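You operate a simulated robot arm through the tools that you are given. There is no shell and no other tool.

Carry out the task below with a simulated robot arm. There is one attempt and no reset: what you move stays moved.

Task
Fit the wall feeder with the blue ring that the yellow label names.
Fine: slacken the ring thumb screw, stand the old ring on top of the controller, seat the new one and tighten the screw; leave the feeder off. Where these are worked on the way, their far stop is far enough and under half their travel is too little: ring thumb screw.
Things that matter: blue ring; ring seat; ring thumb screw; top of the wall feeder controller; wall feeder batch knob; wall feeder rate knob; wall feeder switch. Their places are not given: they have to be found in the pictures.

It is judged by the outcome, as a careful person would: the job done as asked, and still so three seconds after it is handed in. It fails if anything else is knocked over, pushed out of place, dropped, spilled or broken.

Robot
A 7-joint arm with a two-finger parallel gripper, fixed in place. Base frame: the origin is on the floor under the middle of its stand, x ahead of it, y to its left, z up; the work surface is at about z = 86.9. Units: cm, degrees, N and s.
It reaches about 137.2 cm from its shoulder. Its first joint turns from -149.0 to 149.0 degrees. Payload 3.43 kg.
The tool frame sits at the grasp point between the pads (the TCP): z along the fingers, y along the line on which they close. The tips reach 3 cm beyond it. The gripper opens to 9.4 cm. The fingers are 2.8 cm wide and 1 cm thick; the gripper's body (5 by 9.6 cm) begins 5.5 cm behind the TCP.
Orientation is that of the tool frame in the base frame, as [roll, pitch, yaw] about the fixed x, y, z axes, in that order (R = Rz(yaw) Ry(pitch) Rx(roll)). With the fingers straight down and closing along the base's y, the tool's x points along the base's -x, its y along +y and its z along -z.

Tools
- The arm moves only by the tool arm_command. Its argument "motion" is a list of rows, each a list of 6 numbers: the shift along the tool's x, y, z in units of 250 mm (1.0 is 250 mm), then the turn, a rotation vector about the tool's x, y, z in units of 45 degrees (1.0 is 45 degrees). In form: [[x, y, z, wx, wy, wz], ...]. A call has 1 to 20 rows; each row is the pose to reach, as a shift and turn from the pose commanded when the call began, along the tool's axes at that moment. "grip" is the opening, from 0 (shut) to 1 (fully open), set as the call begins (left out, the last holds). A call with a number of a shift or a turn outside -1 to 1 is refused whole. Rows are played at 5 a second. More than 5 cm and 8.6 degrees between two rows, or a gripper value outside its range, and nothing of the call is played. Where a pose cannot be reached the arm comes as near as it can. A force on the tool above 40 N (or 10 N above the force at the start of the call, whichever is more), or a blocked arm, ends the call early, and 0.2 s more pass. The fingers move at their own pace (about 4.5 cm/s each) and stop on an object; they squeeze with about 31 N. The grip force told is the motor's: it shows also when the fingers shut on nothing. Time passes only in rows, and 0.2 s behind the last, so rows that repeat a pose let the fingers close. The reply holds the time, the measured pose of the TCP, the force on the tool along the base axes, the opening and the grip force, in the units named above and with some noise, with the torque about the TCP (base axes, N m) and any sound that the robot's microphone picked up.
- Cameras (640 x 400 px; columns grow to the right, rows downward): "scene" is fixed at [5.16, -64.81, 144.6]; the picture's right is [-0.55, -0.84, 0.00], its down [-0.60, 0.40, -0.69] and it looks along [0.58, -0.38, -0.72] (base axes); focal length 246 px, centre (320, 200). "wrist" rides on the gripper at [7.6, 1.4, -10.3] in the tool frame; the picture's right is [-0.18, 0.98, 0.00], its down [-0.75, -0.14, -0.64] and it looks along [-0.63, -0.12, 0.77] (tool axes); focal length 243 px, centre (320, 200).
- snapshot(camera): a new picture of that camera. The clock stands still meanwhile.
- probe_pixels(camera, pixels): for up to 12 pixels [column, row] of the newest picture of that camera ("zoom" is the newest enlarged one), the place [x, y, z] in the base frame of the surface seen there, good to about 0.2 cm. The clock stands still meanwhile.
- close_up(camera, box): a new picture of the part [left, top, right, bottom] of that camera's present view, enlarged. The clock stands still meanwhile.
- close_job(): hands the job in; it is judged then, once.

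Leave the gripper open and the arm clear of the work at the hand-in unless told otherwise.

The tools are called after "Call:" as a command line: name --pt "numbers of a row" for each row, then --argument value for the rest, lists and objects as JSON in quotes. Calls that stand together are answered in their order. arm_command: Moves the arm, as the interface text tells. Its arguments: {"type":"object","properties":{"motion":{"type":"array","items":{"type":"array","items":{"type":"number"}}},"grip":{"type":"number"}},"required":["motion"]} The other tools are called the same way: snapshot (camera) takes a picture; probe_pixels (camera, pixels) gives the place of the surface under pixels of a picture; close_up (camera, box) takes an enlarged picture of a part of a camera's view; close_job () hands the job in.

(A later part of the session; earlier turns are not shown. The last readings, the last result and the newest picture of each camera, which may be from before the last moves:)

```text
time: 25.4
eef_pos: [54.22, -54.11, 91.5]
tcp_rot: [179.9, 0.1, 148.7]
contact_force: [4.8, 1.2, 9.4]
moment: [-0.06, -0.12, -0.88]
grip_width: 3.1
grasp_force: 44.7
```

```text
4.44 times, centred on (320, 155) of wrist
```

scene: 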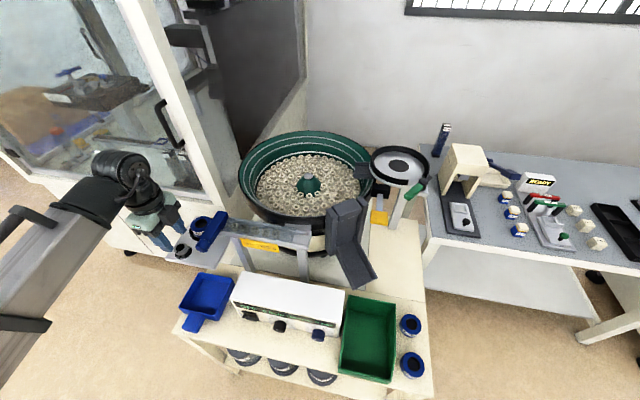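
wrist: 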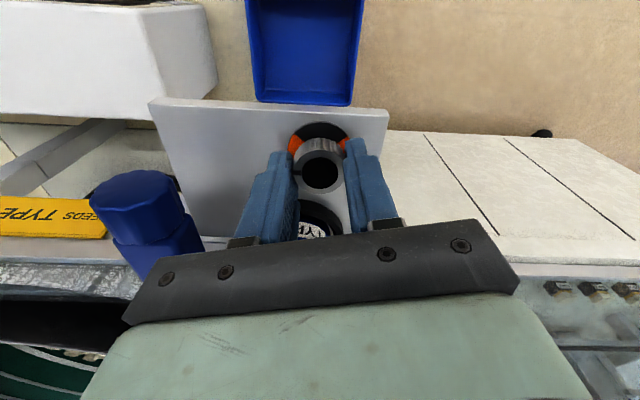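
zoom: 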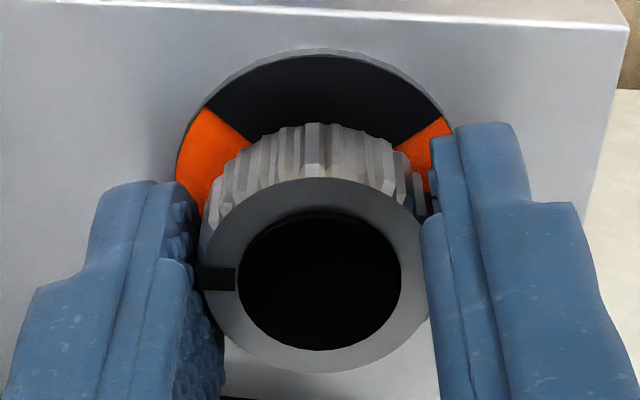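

The marker has slipped about 9° relative to the fingers while torque rose, and both windows show orange. So the screw is at its slack stop after about 90–95°. I'll release it and raise up.

Call:
arm_command --pt "0 0 0 0 0 0" --pt "0 0 0 0 0 0" --pt "0 0 0 0 0 0" --pt "0 0 -0.1 0 0 0" --pt "0 0 -0.25 0 0 0" --pt "0 0 -0.4 0 0 0" --pt "0 0 -0.52 0 0 0" --pt "0 0 -0.52 0 0 0" --grip 0.47

Call:
snapshot --camera "wrist"

Call:
close_up --camera "scene" --box '[160, 200, 240, 260]'

```text
time: 27.2
eef_pos: [54.29, -54.21, 104.4]
tcp_rot: [-179.9, 0.2, 148.5]
contact_force: [-0.6, -0.4, 0.0]
moment: [0.02, 0.0, 0.01]
grip_width: 4.43
grasp_force: 0.1
```

```text
taken
```

wrist: 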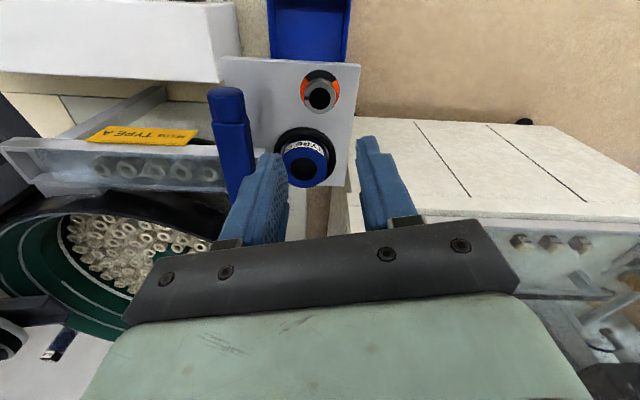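

```text
6.67 times, centred on (200, 230) of scene
```

zoom: 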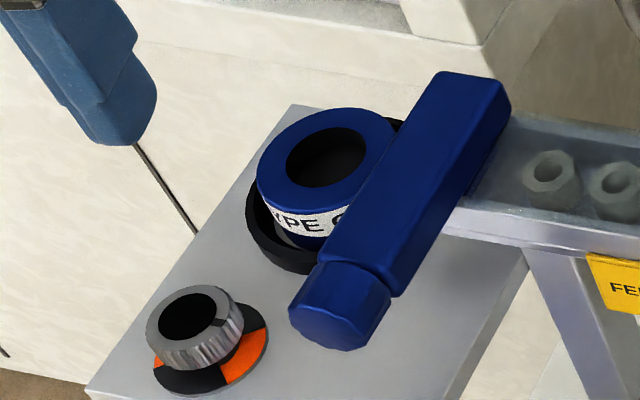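

Call:
close_up --camera "wrist" --box '[296, 62, 346, 117]'

Call:
close_up --camera "wrist" --box '[265, 115, 345, 200]'

Call:
probe_pixels --camera "wrist" --pixels '[[303, 169], [303, 150], [285, 165], [325, 165], [306, 186], [278, 148], [333, 158], [320, 97], [236, 190], [246, 160], [238, 100], [214, 100]]'

```text
7.27 times, centred on (321, 90) of wrist
```

zoom: 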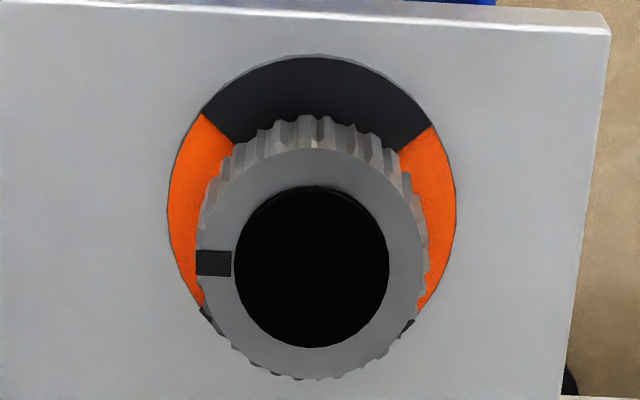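

```text
4.71 times, centred on (305, 158) of wrist
```

zoom: 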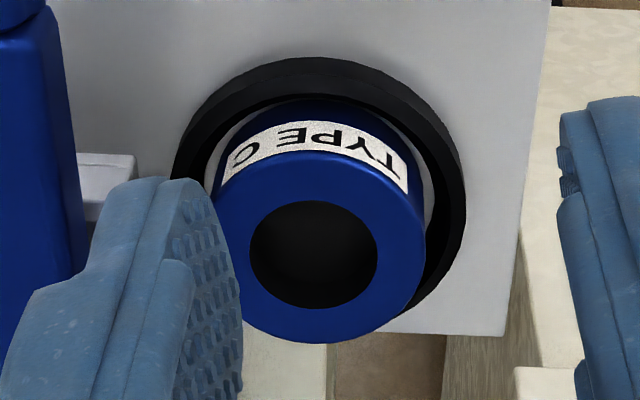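

```text
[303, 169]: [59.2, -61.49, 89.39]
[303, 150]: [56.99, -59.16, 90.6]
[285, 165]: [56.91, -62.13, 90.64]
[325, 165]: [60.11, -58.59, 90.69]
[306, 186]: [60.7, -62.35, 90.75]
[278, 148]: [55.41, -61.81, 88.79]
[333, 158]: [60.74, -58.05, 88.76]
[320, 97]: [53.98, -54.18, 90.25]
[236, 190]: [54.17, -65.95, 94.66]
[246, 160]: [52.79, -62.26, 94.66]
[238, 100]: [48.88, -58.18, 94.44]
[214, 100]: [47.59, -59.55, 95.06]
```

The indicator ring is all orange now, so the screw is slack. The old ring's centre is (58.77,-60.87). I'll move above it while turning back toward yaw 46, so the fingers close along the bar's direction, clear of the bar and knob.

Call:
arm_command --pt "-0.04 -0.019 0 0 0 0.14" --pt "-0.083 -0.038 0 0 0 0.28" --pt "-0.125 -0.057 0 0 0 0.43" --pt "-0.167 -0.076 0 0 0 0.57" --pt "-0.21 -0.095 0 0 0 0.71" --pt "-0.25 -0.115 0 0 0 0.86" --pt "-0.292 -0.1336 0 0 0 1.0" --grip 0.745

Call:
arm_command --pt "0 0 0 0 0 0.16" --pt "0 0 0 0 0 0.33" --pt "0 0 0 0 0 0.5" --pt "0 0 0 0 0 0.67" --pt "0 0 0 0 0 0.84" --pt "0 0 0 0 0 1.0"

Call:
arm_command --pt "0 0 0 0 0 0.14" --pt "0 0 0 0 0 0.28" --pt "0 0 0 0 0 0.28"

Call:
snapshot --camera "wrist"

```text
time: 28.8
eef_pos: [58.71, -60.88, 104.41]
tcp_rot: [-180.0, 0.0, 103.5]
contact_force: [-0.7, -0.4, 0.4]
moment: [0.01, -0.01, -0.04]
grip_width: 7.0
grasp_force: 0.0
```

```text
time: 30.2
eef_pos: [58.65, -60.8, 104.36]
tcp_rot: [-180.0, 0.1, 58.3]
contact_force: [0.5, -0.9, 0.0]
moment: [0.02, -0.02, 0.0]
grip_width: 7.01
grasp_force: 0.0
```

```text
time: 31.0
eef_pos: [58.61, -60.88, 104.38]
tcp_rot: [180.0, -0.1, 45.8]
contact_force: [-0.1, 0.5, 0.1]
moment: [0.01, -0.03, 0.0]
grip_width: 7.0
grasp_force: 0.1
```

```text
taken
```

wrist: 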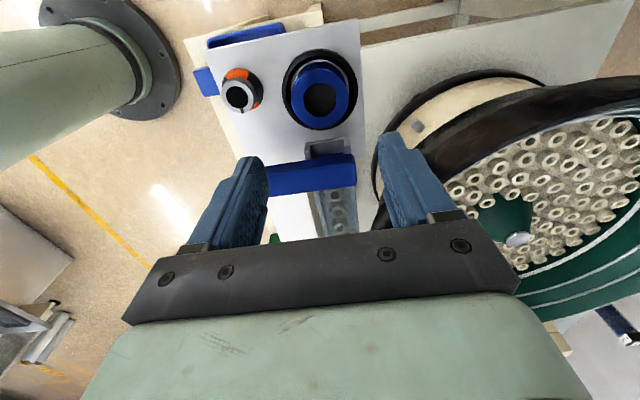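

The ring sits between the fingers in view at (320,95). I'll descend to z≈95.5 first.

Call:
arm_command --pt "0.0025 0.0037 0.12 0 0 0" --pt "0.0025 0.0037 0.24 0 0 0" --pt "0.0025 0.0037 0.34 0 0 0" --pt "0.0025 0.0037 0.36 0 0 0" --pt "0.0025 0.0037 0.36 0 0 0"

Call:
snapshot --camera "wrist"

Call:
close_up --camera "scene" --box '[150, 180, 250, 270]'

```text
time: 32.2
eef_pos: [58.84, -60.88, 95.35]
tcp_rot: [-180.0, 0.0, 45.9]
contact_force: [0.7, 0.6, -1.1]
moment: [0.0, -0.03, -0.02]
grip_width: 7.0
grasp_force: 0.1
```

```text
taken
```

wrist: 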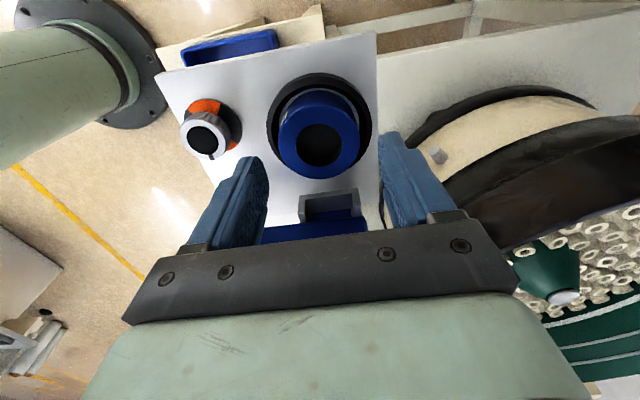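

```text
4.44 times, centred on (200, 225) of scene
```

zoom: 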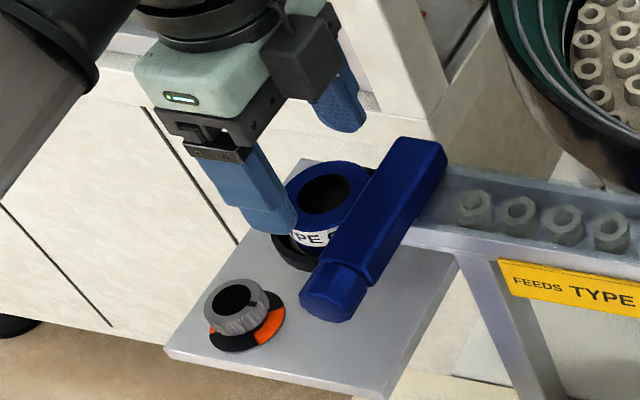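

Aligned. I'll descend the last 3 cm (tips at about z≈89.3, just above the collar) and close on the ring.

Call:
arm_command --pt "0 0 0.05 0 0 0" --pt "0 0 0.1 0 0 0" --pt "0 0 0.122 0 0 0" --pt "0 0 0.122 0 0 0"

Call:
arm_command --pt "0 0 0 0 0 0" --pt "0 0 0 0 0 0" --pt "0 0 0 0 0 0" --pt "0 0 0 0 0 0" --grip 0

```text
time: 33.2
eef_pos: [58.87, -60.85, 92.35]
tcp_rot: [179.9, 0.0, 45.9]
contact_force: [0.3, 0.2, 0.1]
moment: [0.01, 0.01, 0.01]
grip_width: 6.99
grasp_force: 0.0
```

```text
time: 34.2
eef_pos: [58.71, -60.91, 92.36]
tcp_rot: [-179.9, 0.0, 45.9]
contact_force: [-0.1, -0.6, -0.4]
moment: [-0.02, 0.01, 0.01]
grip_width: 5.39
grasp_force: 30.7
```

The ring is gripped at 5.39 cm with no side force. I'll lift slowly straight up.

Call:
arm_command --pt "0 0 -0.02 0 0 0" --pt "0 0 -0.04 0 0 0" --pt "0 0 -0.07 0 0 0" --pt "0 0 -0.1 0 0 0" --pt "0 0 -0.14 0 0 0"

Call:
snapshot --camera "wrist"

```text
time: 35.4
eef_pos: [58.78, -60.85, 95.91]
tcp_rot: [-180.0, 0.0, 45.9]
contact_force: [0.2, 0.2, -1.6]
moment: [0.02, 0.02, -0.03]
grip_width: 5.39
grasp_force: 31.1
```

```text
taken
```

wrist: 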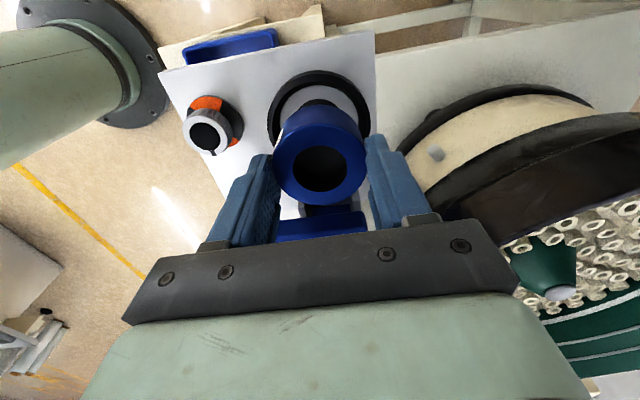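

The ring is clear of the seat and weighs about 1.6 N. I'll raise to about z≈104 and, from there, measure the empty seat and the controller top.

Call:
arm_command --pt "0 0 -0.12 0 0 0" --pt "0 0 -0.24 0 0 0" --pt "0 0 -0.32 0 0 0" --pt "0 0 -0.32 0 0 0"

Call:
snapshot --camera "scene"

Call:
snapshot --camera "wrist"

Call:
probe_pixels --camera "scene" --pixels '[[242, 274], [344, 292], [340, 316], [234, 299], [290, 285], [288, 305], [238, 290], [338, 304], [200, 217], [196, 228], [207, 222], [200, 225]]'

Call:
close_up --camera "scene" --box '[170, 195, 250, 255]'

```text
time: 36.4
eef_pos: [58.8, -60.74, 103.87]
tcp_rot: [-180.0, 0.1, 45.9]
contact_force: [0.4, -0.7, -1.8]
moment: [0.0, -0.01, 0.03]
grip_width: 5.37
grasp_force: 30.8
```

```text
taken
```

scene: 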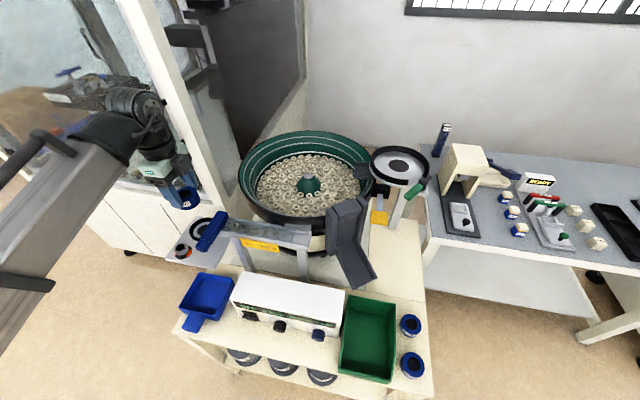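

```text
taken
```

wrist: 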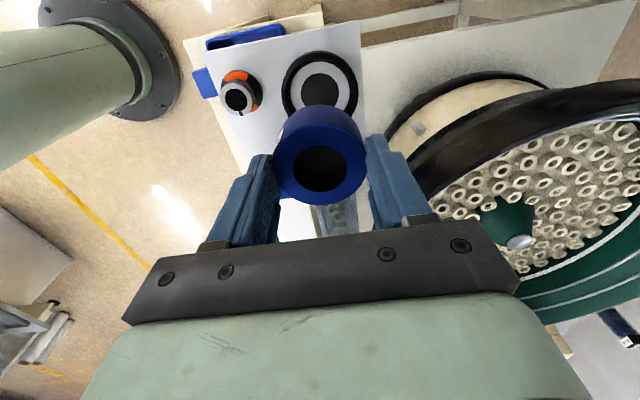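

```text
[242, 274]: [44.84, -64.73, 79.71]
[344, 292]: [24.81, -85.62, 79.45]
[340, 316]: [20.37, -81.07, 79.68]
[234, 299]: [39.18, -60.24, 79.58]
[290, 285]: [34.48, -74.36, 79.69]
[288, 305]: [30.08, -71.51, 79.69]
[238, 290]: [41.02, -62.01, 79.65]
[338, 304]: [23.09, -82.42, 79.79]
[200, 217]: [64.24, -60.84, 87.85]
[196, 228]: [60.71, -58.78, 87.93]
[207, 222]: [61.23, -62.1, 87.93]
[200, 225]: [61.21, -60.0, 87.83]
```

```text
6.67 times, centred on (210, 225) of scene
```

zoom: 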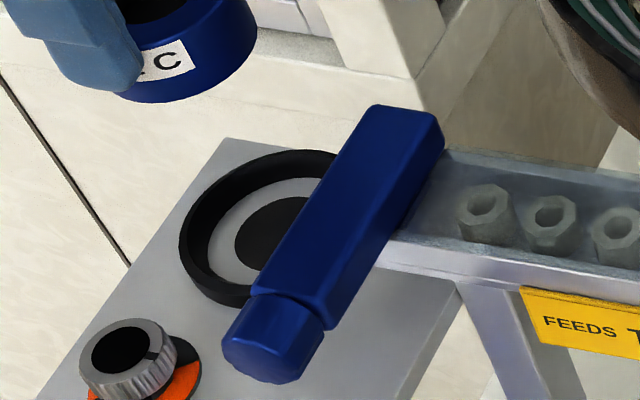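

The empty seat is a flat floor inside a black collar. The controller top is a rectangle centred at about (32.3,-72.9), z≈79.7, roughly 29×7.5 cm. I'll carry the old ring there high, keeping this wrist angle.

Call:
arm_command --pt "-0.1 -0.04 0 0 0 0" --pt "-0.24 -0.094 0 0 0 0" --pt "-0.39 -0.152 0 0 0 0" --pt "-0.542 -0.212 0 0 0 0"

Call:
arm_command --pt "-0.14 -0.055 0 0 0 0" --pt "-0.28 -0.11 0 0 0 0" --pt "-0.42 -0.164 0 0 0 0" --pt "-0.542 -0.212 0 0 0 0" --pt "-0.542 -0.212 0 0 0 0"

Call:
snapshot --camera "wrist"

Call:
snapshot --camera "scene"

```text
time: 37.4
eef_pos: [45.54, -66.88, 103.87]
tcp_rot: [-180.0, 0.0, 46.0]
contact_force: [-0.1, 0.3, -1.3]
moment: [0.01, 0.01, 0.0]
grip_width: 5.41
grasp_force: 30.6
```

```text
time: 38.6
eef_pos: [32.13, -72.84, 103.78]
tcp_rot: [-179.9, 0.1, 46.1]
contact_force: [0.7, 0.0, -0.6]
moment: [0.02, 0.04, 0.02]
grip_width: 5.39
grasp_force: 31.1
```

```text
taken
```

wrist: 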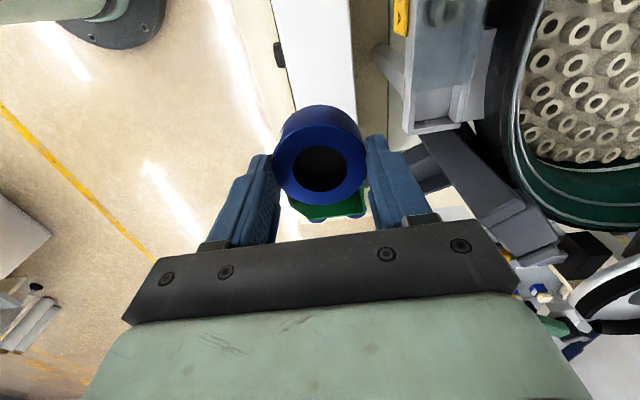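

```text
taken
```

scene: 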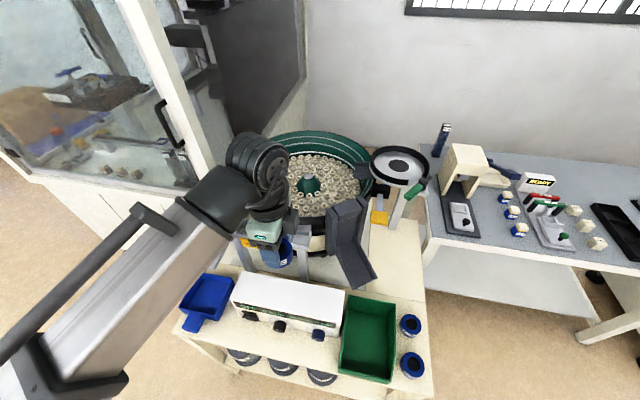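

The ring hangs over the controller (the white strip at columns ~275–352 of the wrist view). I'll probe both long edges to centre the ring across its width.

Call:
close_up --camera "wrist" --box '[240, 0, 420, 112]'

Call:
probe_pixels --camera "wrist" --pixels '[[276, 20], [282, 50], [289, 80], [293, 100], [349, 20], [350, 50], [352, 80], [354, 110], [315, 60], [300, 90], [352, 100], [360, 80]]'

```text
3.56 times, centred on (330, 56) of wrist
```

zoom: 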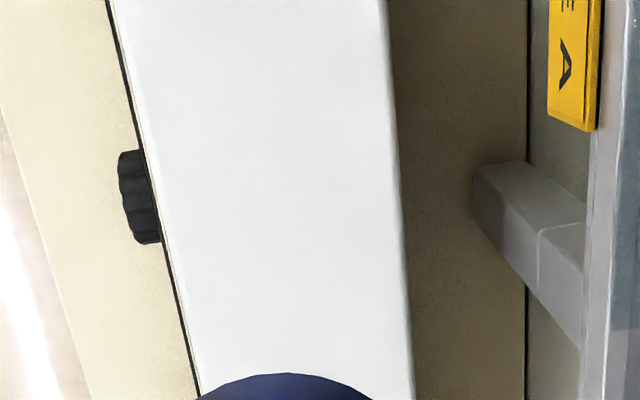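

```text
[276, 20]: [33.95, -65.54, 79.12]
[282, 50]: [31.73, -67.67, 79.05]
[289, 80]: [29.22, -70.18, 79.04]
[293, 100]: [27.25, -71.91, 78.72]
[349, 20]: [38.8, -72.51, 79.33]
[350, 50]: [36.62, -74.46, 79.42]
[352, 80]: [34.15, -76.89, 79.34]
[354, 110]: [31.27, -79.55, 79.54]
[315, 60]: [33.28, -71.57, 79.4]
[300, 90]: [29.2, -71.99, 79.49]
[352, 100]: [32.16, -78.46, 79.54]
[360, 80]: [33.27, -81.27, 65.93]
```

The controller is about 8.3 cm wide here and the ring is centred within 0.2 cm. I'll lower to just above the surface.

Call:
arm_command --pt "0 0.004 0.15 0 0 0" --pt "0 0.006 0.3 0 0 0" --pt "0 0.006 0.45 0 0 0" --pt "0 0.006 0.58 0 0 0" --pt "0 0.006 0.68 0 0 0" --pt "0 0.006 0.74 0 0 0" --pt "0 0.006 0.74 0 0 0"

Call:
snapshot --camera "wrist"

Call:
close_up --camera "scene" --box '[220, 210, 360, 330]'

```text
time: 40.2
eef_pos: [32.42, -73.03, 85.41]
tcp_rot: [180.0, 0.0, 45.9]
contact_force: [0.5, 0.1, -1.2]
moment: [0.04, 0.0, -0.02]
grip_width: 5.41
grasp_force: 30.9
```

```text
taken
```

wrist: 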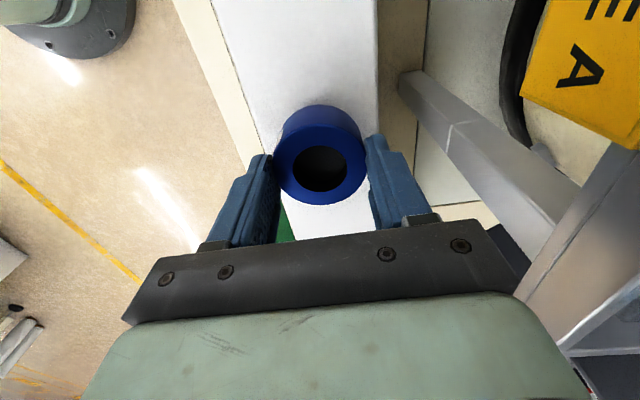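

```text
3.33 times, centred on (290, 270) of scene
```

zoom: 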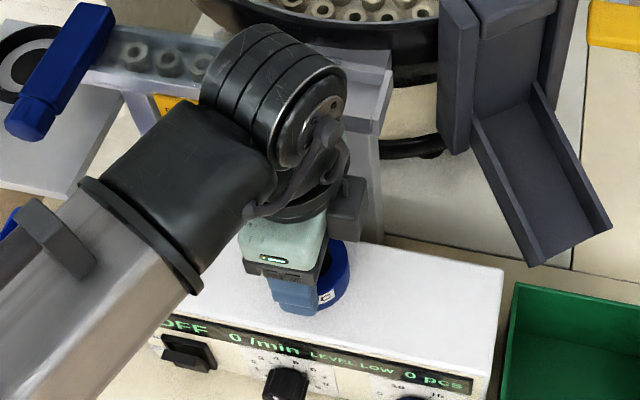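

Good position. I'll lower the last bit gently and watch the vertical force.

Call:
arm_command --pt "0 0 0.012 0 0 0" --pt "0 0 0.024 0 0 0" --pt "0 0 0.036 0 0 0" --pt "0 0 0.044 0 0 0" --pt "0 0 0.044 0 0 0"

```text
time: 41.4
eef_pos: [32.36, -73.08, 84.22]
tcp_rot: [-180.0, -0.1, 45.9]
contact_force: [-1.3, -0.4, -1.4]
moment: [0.01, 0.01, 0.03]
grip_width: 5.38
grasp_force: 31.2
```

Call:
arm_command --pt "0 0 0.004 0 0 0" --pt "0 0 0.006 0 0 0" --pt "0 0 0.006 0 0 0"

```text
time: 42.2
eef_pos: [32.36, -73.13, 84.29]
tcp_rot: [179.9, 0.1, 45.9]
contact_force: [-1.3, -1.8, 21.7]
moment: [0.07, 0.08, -0.02]
grip_width: 5.41
grasp_force: 30.9
```

The ring is touching the controller top (about +22 N). I'll relax slightly, then open the fingers to 7.2 cm.

Call:
arm_command --pt "0 0 -0.003 0 0 0" --pt "0 0 -0.003 0 0 0"

Call:
arm_command --pt "0 0 0 0 0 0" --pt "0 0 0 0 0 0" --pt "0 0 0 0 0 0" --pt "0 0 0 0 0 0" --grip 0.77

Call:
snapshot --camera "wrist"

```text
time: 42.8
eef_pos: [32.37, -73.05, 84.23]
tcp_rot: [180.0, 0.1, 45.9]
contact_force: [-4.1, -2.9, 15.3]
moment: [-0.08, 0.04, -0.03]
grip_width: 5.37
grasp_force: 31.5
```

```text
time: 43.8
eef_pos: [32.41, -73.02, 84.25]
tcp_rot: [-180.0, -0.1, 45.9]
contact_force: [-0.3, -0.2, -0.2]
moment: [0.0, 0.02, -0.02]
grip_width: 7.25
grasp_force: 0.0
```

```text
taken
```

wrist: 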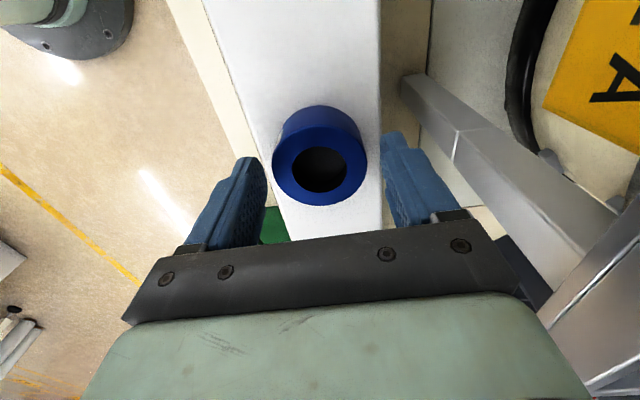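

The ring stands on the controller. I'll raise straight up and check.

Call:
arm_command --pt "0 0 -0.05 0 0 0" --pt "0 0 -0.15 0 0 0" --pt "0 0 -0.3 0 0 0" --pt "0 0 -0.45 0 0 0" --pt "0 0 -0.6 0 0 0" --pt "0 0 -0.75 0 0 0" --pt "0 0 -0.8 0 0 0"

Call:
snapshot --camera "scene"

Call:
close_up --camera "wrist" --box '[220, 0, 420, 125]'

```text
time: 45.4
eef_pos: [32.33, -73.13, 104.13]
tcp_rot: [180.0, 0.1, 45.9]
contact_force: [0.4, -0.6, 0.7]
moment: [-0.01, -0.01, -0.04]
grip_width: 7.24
grasp_force: 0.0
```

```text
taken
```

scene: 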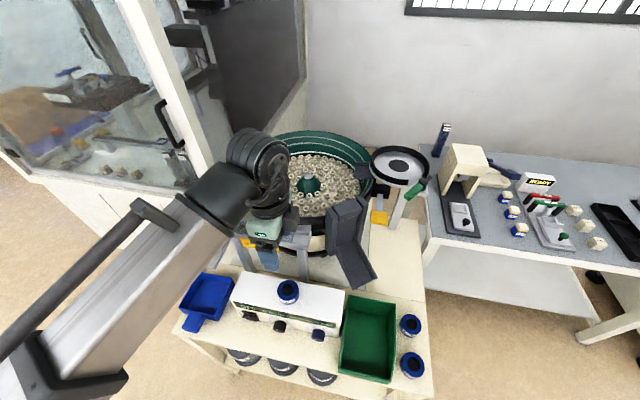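

```text
3.20 times, centred on (320, 62) of wrist
```

zoom: 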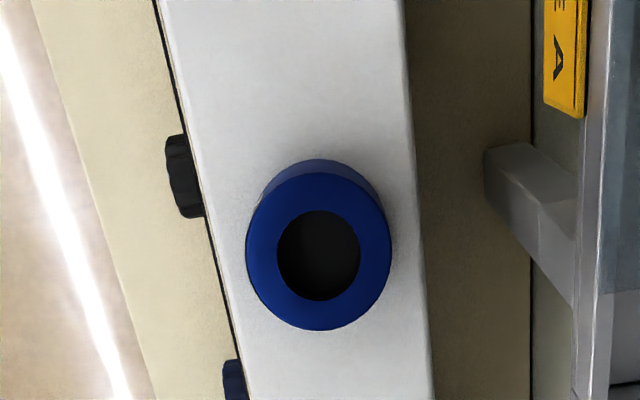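

The old ring stands squarely on the controller top. Now I'll travel high toward ring A at (2.8,-92.7), keeping the same wrist angle.

Call:
arm_command --pt "-0.16 -0.035 0 0 0 0" --pt "-0.34 -0.074 0 0 0 0" --pt "-0.52 -0.113 0 0 0 0" --pt "-0.692 -0.151 0 0 0 0"

Call:
arm_command --pt "-0.17 -0.037 0 0 0 0" --pt "-0.34 -0.074 0 0 0 0" --pt "-0.52 -0.113 0 0 0 0" --pt "-0.692 -0.151 0 0 0 0" --pt "-0.692 -0.151 0 0 0 0"

Call:
snapshot --camera "wrist"

Call:
snapshot --camera "scene"

```text
time: 46.4
eef_pos: [17.55, -82.85, 104.25]
tcp_rot: [180.0, 0.1, 45.9]
contact_force: [0.2, -0.6, -0.4]
moment: [-0.02, 0.01, 0.02]
grip_width: 7.23
grasp_force: 0.0
```

```text
time: 47.6
eef_pos: [2.96, -92.67, 104.14]
tcp_rot: [180.0, 0.1, 45.9]
contact_force: [-1.0, 0.0, 0.0]
moment: [-0.03, 0.01, 0.0]
grip_width: 7.25
grasp_force: 0.1
```

```text
taken
```

wrist: 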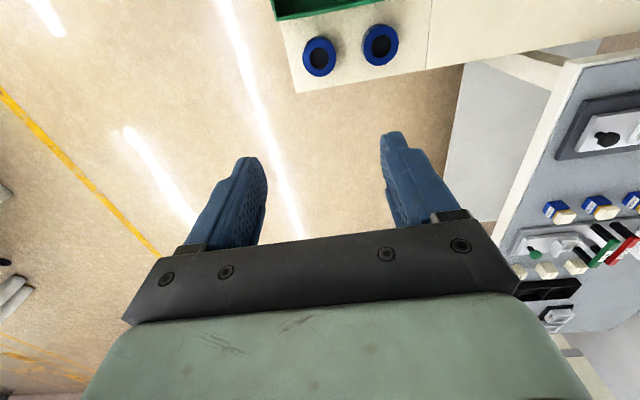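

```text
taken
```

scene: 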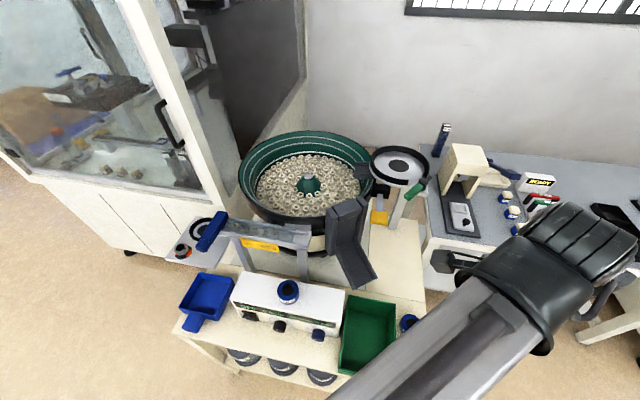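

Ring A is at (320,56) and ring B at (381,45) in the wrist view. I'll check ring positions again and how near the neighbouring table is before lowering.

Call:
close_up --camera "wrist" --box '[270, 0, 430, 100]'

Call:
probe_pixels --camera "wrist" --pixels '[[320, 57], [303, 57], [336, 54], [319, 38], [381, 45], [500, 200], [540, 100], [560, 70], [450, 190], [320, 15], [300, 18], [470, 65]]'

```text
4.00 times, centred on (350, 50) of wrist
```

zoom: 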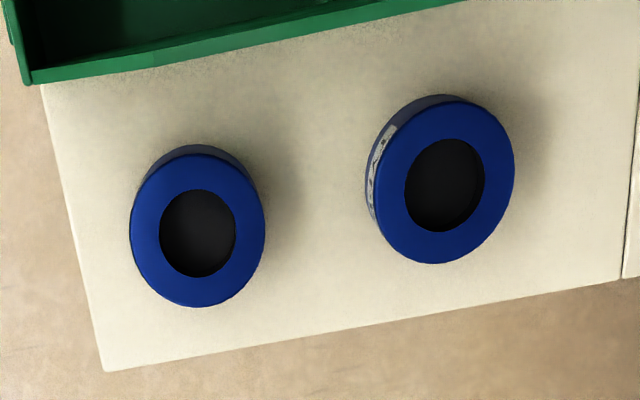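

```text
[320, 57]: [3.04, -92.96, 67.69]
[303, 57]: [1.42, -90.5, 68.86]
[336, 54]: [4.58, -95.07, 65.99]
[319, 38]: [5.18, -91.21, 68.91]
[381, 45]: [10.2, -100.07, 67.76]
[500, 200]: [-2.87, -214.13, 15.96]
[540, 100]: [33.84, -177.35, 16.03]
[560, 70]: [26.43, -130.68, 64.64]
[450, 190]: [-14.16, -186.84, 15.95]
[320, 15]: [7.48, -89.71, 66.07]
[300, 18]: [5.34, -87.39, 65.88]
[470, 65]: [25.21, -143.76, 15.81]
```

The neighbouring table is far away (y<-125). I'll lower to about z≈82 and re-measure ring A from closer.

Call:
arm_command --pt "0 0 0.18 0 0 0" --pt "0 0 0.36 0 0 0" --pt "0 0 0.54 0 0 0" --pt "0 0 0.72 0 0 0" --pt "0 0 0.88 0 0 0" --pt "0 0 0.88 0 0 0"

Call:
snapshot --camera "wrist"

Call:
close_up --camera "wrist" --box '[270, 50, 430, 150]'

```text
time: 49.0
eef_pos: [2.9, -92.72, 82.13]
tcp_rot: [180.0, 0.0, 46.0]
contact_force: [-0.3, -0.5, 0.2]
moment: [0.01, 0.03, 0.0]
grip_width: 7.24
grasp_force: 0.0
```

```text
taken
```

wrist: 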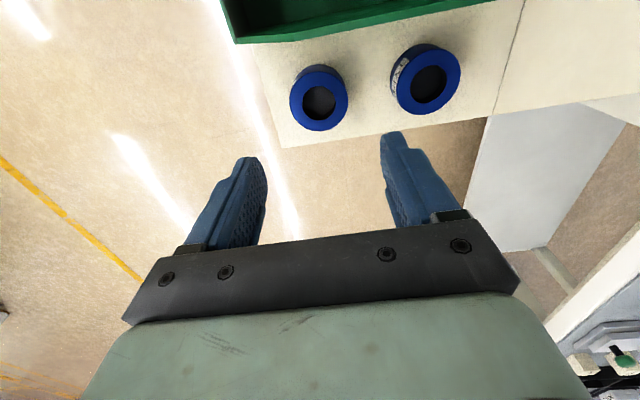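

```text
4.00 times, centred on (350, 100) of wrist
```

zoom: 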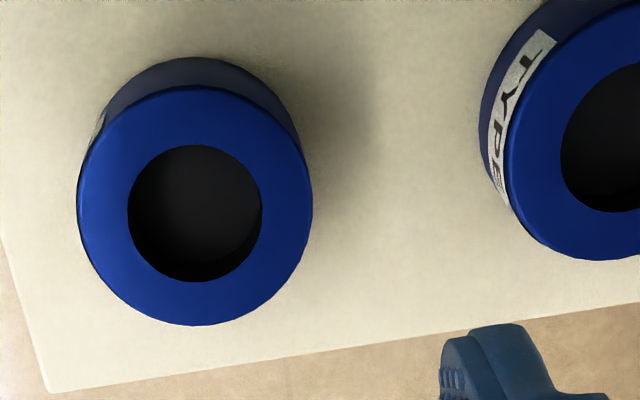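

Ring A is within about 0.2 cm of the grip axis. I'll lower to grip height (TCP z≈70.6) in two stages.

Call:
arm_command --pt "0 -0.004 0.12 0 0 0" --pt "0 -0.004 0.24 0 0 0" --pt "0 -0.004 0.32 0 0 0" --pt "0 -0.004 0.36 0 0 0" --pt "0 -0.004 0.36 0 0 0"

Call:
snapshot --camera "wrist"

```text
time: 50.2
eef_pos: [2.85, -92.63, 73.11]
tcp_rot: [179.9, 0.1, 46.0]
contact_force: [0.6, -0.3, 0.4]
moment: [-0.02, -0.04, 0.0]
grip_width: 7.28
grasp_force: 0.1
```

```text
taken
```

wrist: 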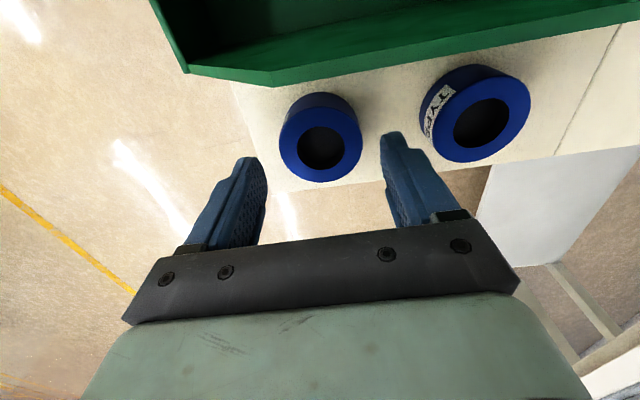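

Call:
close_up --camera "wrist" --box '[270, 80, 370, 190]'

Call:
probe_pixels --camera "wrist" --pixels '[[283, 145], [358, 145], [320, 175], [320, 115], [320, 148], [300, 120], [345, 120], [300, 170], [345, 168]]'

```text
3.64 times, centred on (320, 135) of wrist
```

zoom: 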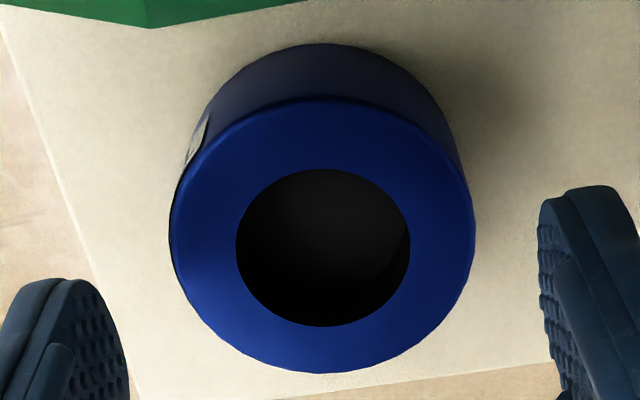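

```text
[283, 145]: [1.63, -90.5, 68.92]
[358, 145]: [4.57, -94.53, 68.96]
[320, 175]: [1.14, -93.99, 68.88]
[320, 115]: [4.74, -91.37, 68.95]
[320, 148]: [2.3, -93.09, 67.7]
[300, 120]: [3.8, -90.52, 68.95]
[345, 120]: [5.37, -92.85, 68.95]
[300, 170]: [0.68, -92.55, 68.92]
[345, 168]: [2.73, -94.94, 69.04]
```

The centre is about (3.0,-92.6). I'll make a tiny correction, lower to z≈70.6 and close.

Call:
arm_command --pt "0.004 0.002 0.04 0 0 0" --pt "0.004 0.002 0.08 0 0 0" --pt "0.004 0.002 0.1 0 0 0" --pt "0.004 0.002 0.1 0 0 0"

Call:
arm_command --pt "0 0 0 0 0 0" --pt "0 0 0 0 0 0" --pt "0 0 0 0 0 0" --pt "0 0 0 0 0 0" --grip 0

Call:
snapshot --camera "wrist"

```text
time: 51.2
eef_pos: [2.96, -92.52, 70.75]
tcp_rot: [-180.0, 0.1, 45.9]
contact_force: [-0.5, -0.3, 0.3]
moment: [0.01, 0.0, 0.02]
grip_width: 7.25
grasp_force: 0.1
```

```text
time: 52.2
eef_pos: [2.88, -92.61, 70.69]
tcp_rot: [180.0, 0.1, 46.0]
contact_force: [0.4, 0.4, -0.4]
moment: [0.0, -0.02, 0.01]
grip_width: 5.41
grasp_force: 30.8
```

```text
taken
```

wrist: 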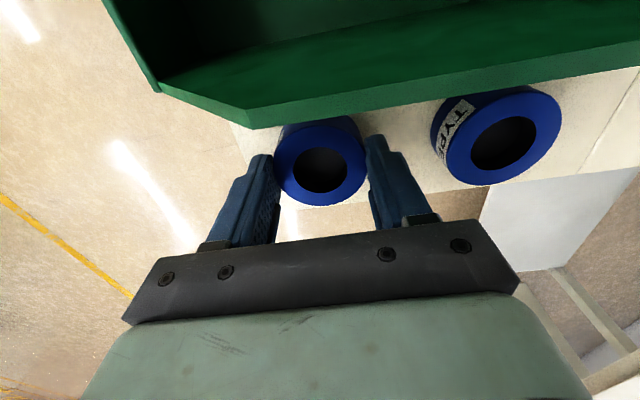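

The grip is good at 5.41 cm and the ring sits in the hand just as the old one did. I'll lift straight up.

Call:
arm_command --pt "0 0 -0.04 0 0 0" --pt "0 0 -0.12 0 0 0" --pt "0 0 -0.26 0 0 0" --pt "0 0 -0.42 0 0 0" --pt "0 0 -0.58 0 0 0" --pt "0 0 -0.74 0 0 0" --pt "0 0 -0.9 0 0 0" --pt "0 0 -1.0 0 0 0"

Call:
arm_command --pt "0 0 -0.16 0 0 0" --pt "0.08 0.02 -0.3 0 0 0" --pt "0.22 0.048 -0.38 0 0 0" --pt "0.38 0.083 -0.38 0 0 0" --pt "0.54 0.118 -0.38 0 0 0" --pt "0.692 0.151 -0.38 0 0 0"

Call:
snapshot --camera "scene"

```text
time: 54.0
eef_pos: [2.97, -92.45, 95.68]
tcp_rot: [180.0, -0.1, 45.9]
contact_force: [0.2, -0.1, -0.9]
moment: [0.0, -0.03, -0.01]
grip_width: 5.39
grasp_force: 31.3
```

```text
time: 55.4
eef_pos: [17.63, -82.71, 105.13]
tcp_rot: [180.0, -0.1, 45.9]
contact_force: [-0.1, 0.8, -1.2]
moment: [-0.03, 0.0, 0.02]
grip_width: 5.39
grasp_force: 31.1
```

```text
taken
```

scene: 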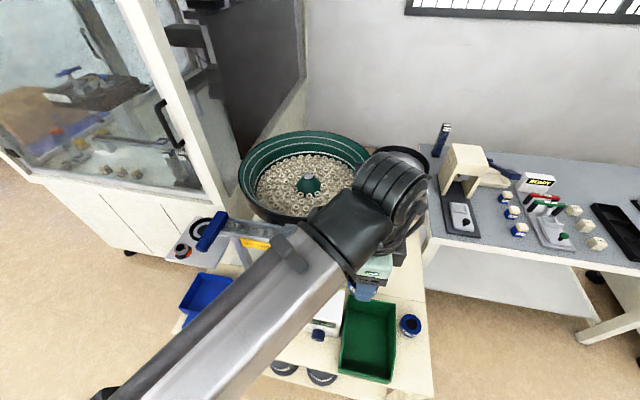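

The ring is held securely. I'll travel over to the seat at z≈105.

Call:
arm_command --pt "0.12 0.039 0 0 0 0" --pt "0.28 0.09 0 0 0 0" --pt "0.44 0.142 0 0 0 0" --pt "0.6 0.194 0 0 0 0" --pt "0.76 0.245 0 0 0 0" --pt "0.8875 0.2865 0 0 0 0"

Call:
arm_command --pt "0.14 0.045 0 0 0 0" --pt "0.3 0.097 0 0 0 0" --pt "0.46 0.148 0 0 0 0" --pt "0.62 0.2 0 0 0 0" --pt "0.78 0.252 0 0 0 0" --pt "0.8875 0.2865 0 0 0 0" --pt "0.8875 0.2865 0 0 0 0"

Call:
snapshot --camera "wrist"

```text
time: 56.8
eef_pos: [38.21, -71.82, 105.1]
tcp_rot: [-180.0, 0.0, 45.9]
contact_force: [0.0, -0.2, -0.3]
moment: [0.01, -0.04, 0.01]
grip_width: 5.39
grasp_force: 31.6
```

```text
time: 58.4
eef_pos: [58.81, -60.85, 105.06]
tcp_rot: [-180.0, 0.0, 45.9]
contact_force: [0.2, 0.3, -1.3]
moment: [-0.03, 0.01, 0.02]
grip_width: 5.37
grasp_force: 30.4
```

```text
taken
```

wrist: 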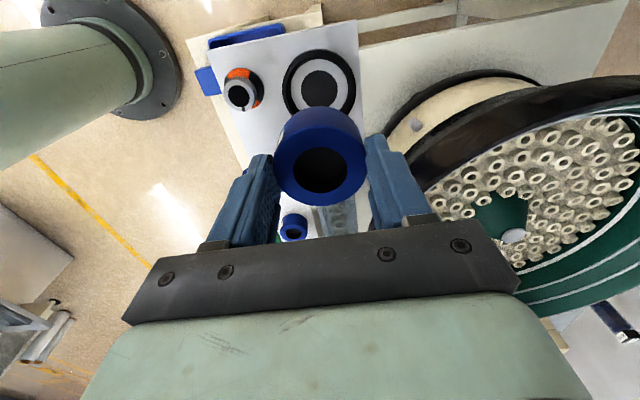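

The ring is over the seat. I'll verify the seat centre against the hand in a zoom.

Call:
close_up --camera "wrist" --box '[270, 40, 370, 125]'

Call:
probe_pixels --camera "zoom" --pixels '[[140, 150], [108, 150], [325, 60], [325, 85], [500, 200], [545, 180], [330, 220], [90, 200], [560, 220], [200, 230], [325, 110], [420, 150]]'

```text
4.71 times, centred on (320, 82) of wrist
```

zoom: 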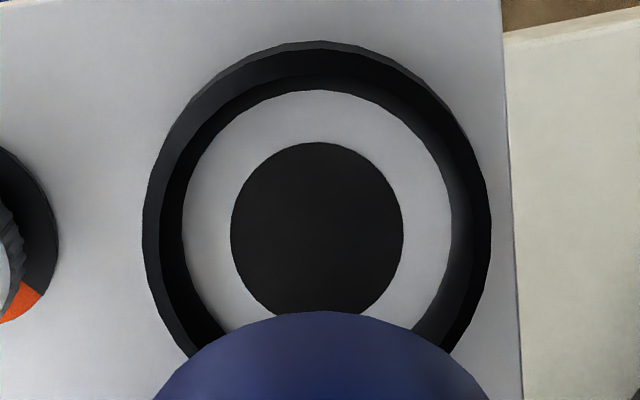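

```text
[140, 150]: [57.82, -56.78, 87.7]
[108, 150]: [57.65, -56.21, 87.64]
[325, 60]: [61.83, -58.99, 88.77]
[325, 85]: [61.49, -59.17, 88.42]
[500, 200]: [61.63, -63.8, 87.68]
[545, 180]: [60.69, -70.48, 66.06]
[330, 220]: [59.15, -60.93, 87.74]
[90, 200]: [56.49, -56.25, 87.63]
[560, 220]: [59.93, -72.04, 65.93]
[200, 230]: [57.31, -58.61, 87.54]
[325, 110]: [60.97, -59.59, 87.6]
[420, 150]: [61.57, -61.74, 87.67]
```

The seat centre is (58.8,-60.8), matching the hand within 0.1 cm. The collar's inner radius is about 3.1 cm against the ring's 2.7 cm. I'll lower to just above it.

Call:
arm_command --pt "0 0 0.12 0 0 0" --pt "0 0 0.24 0 0 0" --pt "0 0 0.34 0 0 0" --pt "0 0 0.4 0 0 0" --pt "0 0 0.43 0 0 0" --pt "0 0 0.43 0 0 0"

Call:
snapshot --camera "wrist"

Call:
close_up --camera "scene" --box '[160, 190, 240, 255]'

```text
time: 59.8
eef_pos: [58.78, -60.81, 94.37]
tcp_rot: [-179.9, 0.0, 45.9]
contact_force: [-0.1, -0.1, -0.5]
moment: [-0.01, 0.01, 0.0]
grip_width: 5.39
grasp_force: 30.8
```

```text
taken
```

wrist: 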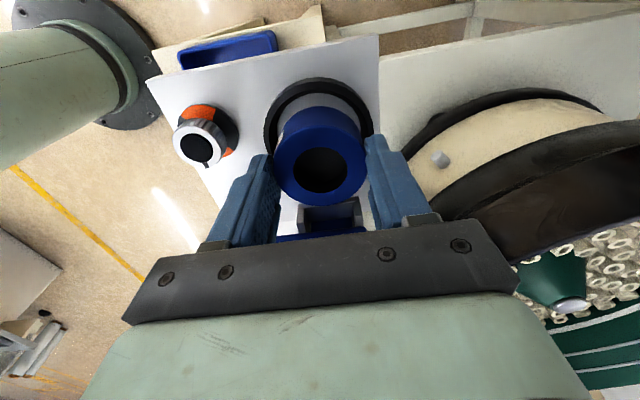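

```text
6.15 times, centred on (200, 222) of scene
```

zoom: 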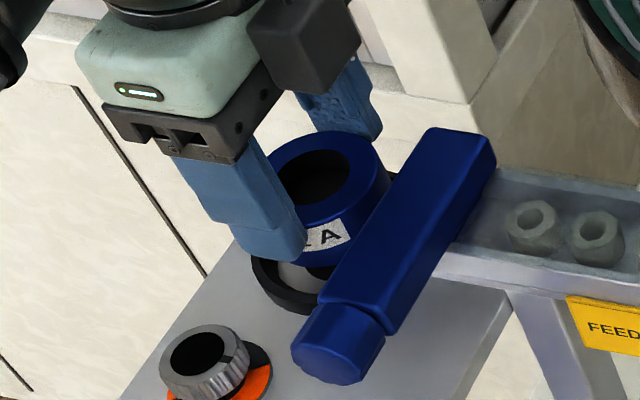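

Aligned ("A" label visible). I'll lower gently into the collar.

Call:
arm_command --pt "0 0 0.016 0 0 0" --pt "0 0 0.032 0 0 0" --pt "0 0 0.048 0 0 0" --pt "0 0 0.06 0 0 0" --pt "0 0 0.068 0 0 0" --pt "0 0 0.068 0 0 0"

```text
time: 61.2
eef_pos: [58.8, -60.88, 92.78]
tcp_rot: [-179.9, 0.0, 45.9]
contact_force: [0.0, 0.2, -1.0]
moment: [-0.04, -0.01, 0.02]
grip_width: 5.4
grasp_force: 30.6
```

Call:
arm_command --pt "0 0 0.006 0 0 0" --pt "0 0 0.012 0 0 0" --pt "0 0 0.016 0 0 0" --pt "0 0 0.016 0 0 0"

```text
time: 62.2
eef_pos: [58.86, -60.86, 92.43]
tcp_rot: [179.9, -0.1, 45.9]
contact_force: [-0.8, -1.3, 6.3]
moment: [0.0, 0.03, -0.01]
grip_width: 5.37
grasp_force: 30.9
```

Light contact at +6 N, which matches the floor height. I'll press a hair more to seat it, then open.

Call:
arm_command --pt "0 0 0.002 0 0 0" --pt "0 0 0.002 0 0 0"

Call:
arm_command --pt "0 0 0 0 0 0" --pt "0 0 0 0 0 0" --pt "0 0 0 0 0 0" --pt "0 0 0 0 0 0" --grip 0.745

Call:
arm_command --pt "0 0 -0.05 0 0 0" --pt "0 0 -0.15 0 0 0" --pt "0 0 -0.3 0 0 0" --pt "0 0 -0.45 0 0 0" --pt "0 0 -0.48 0 0 0"

Call:
snapshot --camera "wrist"

Call:
snapshot --camera "scene"

```text
time: 62.8
eef_pos: [58.83, -60.89, 92.38]
tcp_rot: [179.9, 0.0, 45.9]
contact_force: [0.3, -0.5, 16.3]
moment: [0.02, 0.07, 0.01]
grip_width: 5.39
grasp_force: 31.1
```

```text
time: 63.8
eef_pos: [58.76, -60.84, 92.4]
tcp_rot: [-179.9, 0.0, 45.9]
contact_force: [0.4, 0.6, -0.2]
moment: [0.02, -0.02, -0.02]
grip_width: 6.98
grasp_force: 0.1
```

```text
time: 65.0
eef_pos: [58.71, -60.76, 104.41]
tcp_rot: [-180.0, 0.0, 45.8]
contact_force: [0.1, 0.5, 0.0]
moment: [0.02, 0.01, 0.0]
grip_width: 6.99
grasp_force: 0.0
```

```text
taken
```

wrist: 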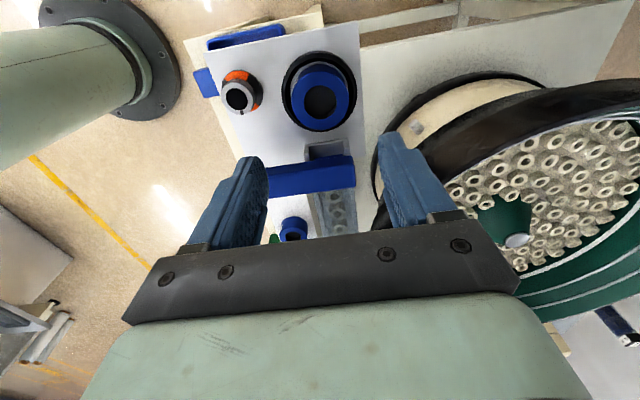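

```text
taken
```

scene: 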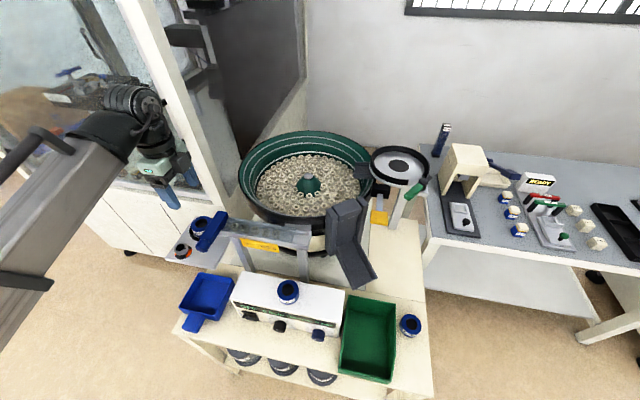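

The new ring is in the seat. I'll check that it sits flat and centred.

Call:
close_up --camera "wrist" --box '[270, 40, 370, 140]'

Call:
probe_pixels --camera "wrist" --pixels '[[320, 97], [300, 95], [342, 92], [320, 75], [322, 120], [303, 80], [340, 110], [241, 97], [236, 85], [248, 100]]'

Call:
close_up --camera "scene" --box '[160, 205, 240, 265]'

```text
4.00 times, centred on (320, 90) of wrist
```

zoom: 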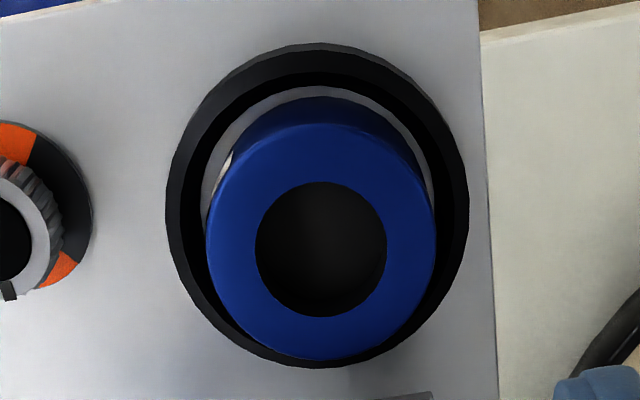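

```text
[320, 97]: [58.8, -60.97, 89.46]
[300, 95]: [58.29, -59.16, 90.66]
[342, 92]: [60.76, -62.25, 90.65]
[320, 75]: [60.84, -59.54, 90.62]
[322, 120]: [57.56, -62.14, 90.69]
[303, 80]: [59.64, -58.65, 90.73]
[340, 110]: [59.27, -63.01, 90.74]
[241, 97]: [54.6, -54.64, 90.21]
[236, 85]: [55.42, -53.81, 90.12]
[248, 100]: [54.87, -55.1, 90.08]
```

```text
6.67 times, centred on (200, 235) of scene
```

zoom: 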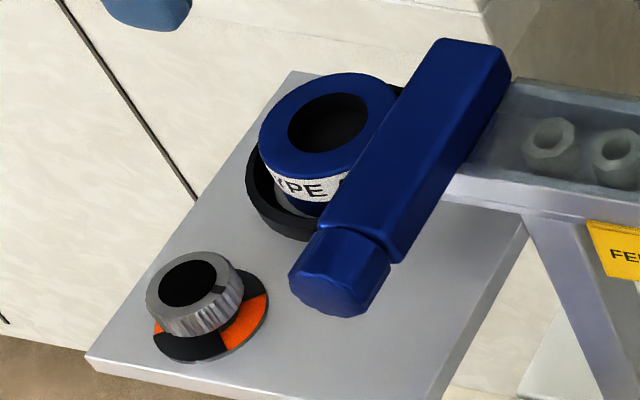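

The ring's top is level (z≈90.65–90.74) and it's centred in the collar. Now I'll go to the thumb screw with the fingers at 4.4 cm, turning to yaw ≈150 so I have room to tighten clockwise.

Call:
arm_command --pt "0.009 -0.045 0 0 0 -0.14" --pt "0.018 -0.09 0 0 0 -0.28" --pt "0.027 -0.135 0 0 0 -0.43" --pt "0.036 -0.18 0 0 0 -0.57" --pt "0.046 -0.225 0 0 0 -0.71" --pt "0.055 -0.27 0 0 0 -0.86" --pt "0.064 -0.315 0 0 0 -1.0" --grip 0.47

Call:
arm_command --pt "0 0 0 0 0 -0.16" --pt "0 0 0 0 0 -0.33" --pt "0 0 0 0 0 -0.5" --pt "0 0 0 0 0 -0.67" --pt "0 0 0 0 0 -0.84" --pt "0 0 0 0 0 -1.0"

Call:
arm_command --pt "0 0 0 0 0 -0.15" --pt "0 0 0 0 0 -0.31" --pt "0 0 0 0 0 -0.4" --pt "0 0 0 0 0 -0.4"

Call:
snapshot --camera "wrist"

```text
time: 66.6
eef_pos: [54.32, -54.14, 104.32]
tcp_rot: [180.0, -0.1, 91.1]
contact_force: [0.3, -0.6, -0.1]
moment: [-0.01, 0.06, 0.01]
grip_width: 4.42
grasp_force: 0.1
```

```text
time: 68.0
eef_pos: [54.31, -54.26, 104.29]
tcp_rot: [180.0, 0.0, 136.0]
contact_force: [-0.1, 0.0, 0.2]
moment: [0.03, 0.02, 0.0]
grip_width: 4.43
grasp_force: 0.1
```

```text
time: 69.0
eef_pos: [54.22, -54.2, 104.23]
tcp_rot: [-180.0, 0.0, 154.0]
contact_force: [0.6, -0.1, -0.2]
moment: [-0.03, -0.02, 0.0]
grip_width: 4.42
grasp_force: 0.1
```

```text
taken
```

wrist: 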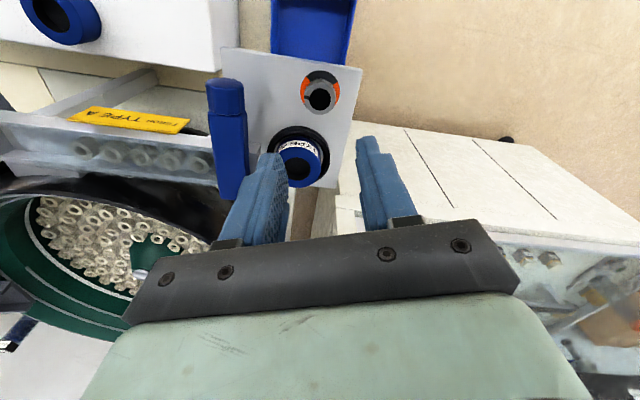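

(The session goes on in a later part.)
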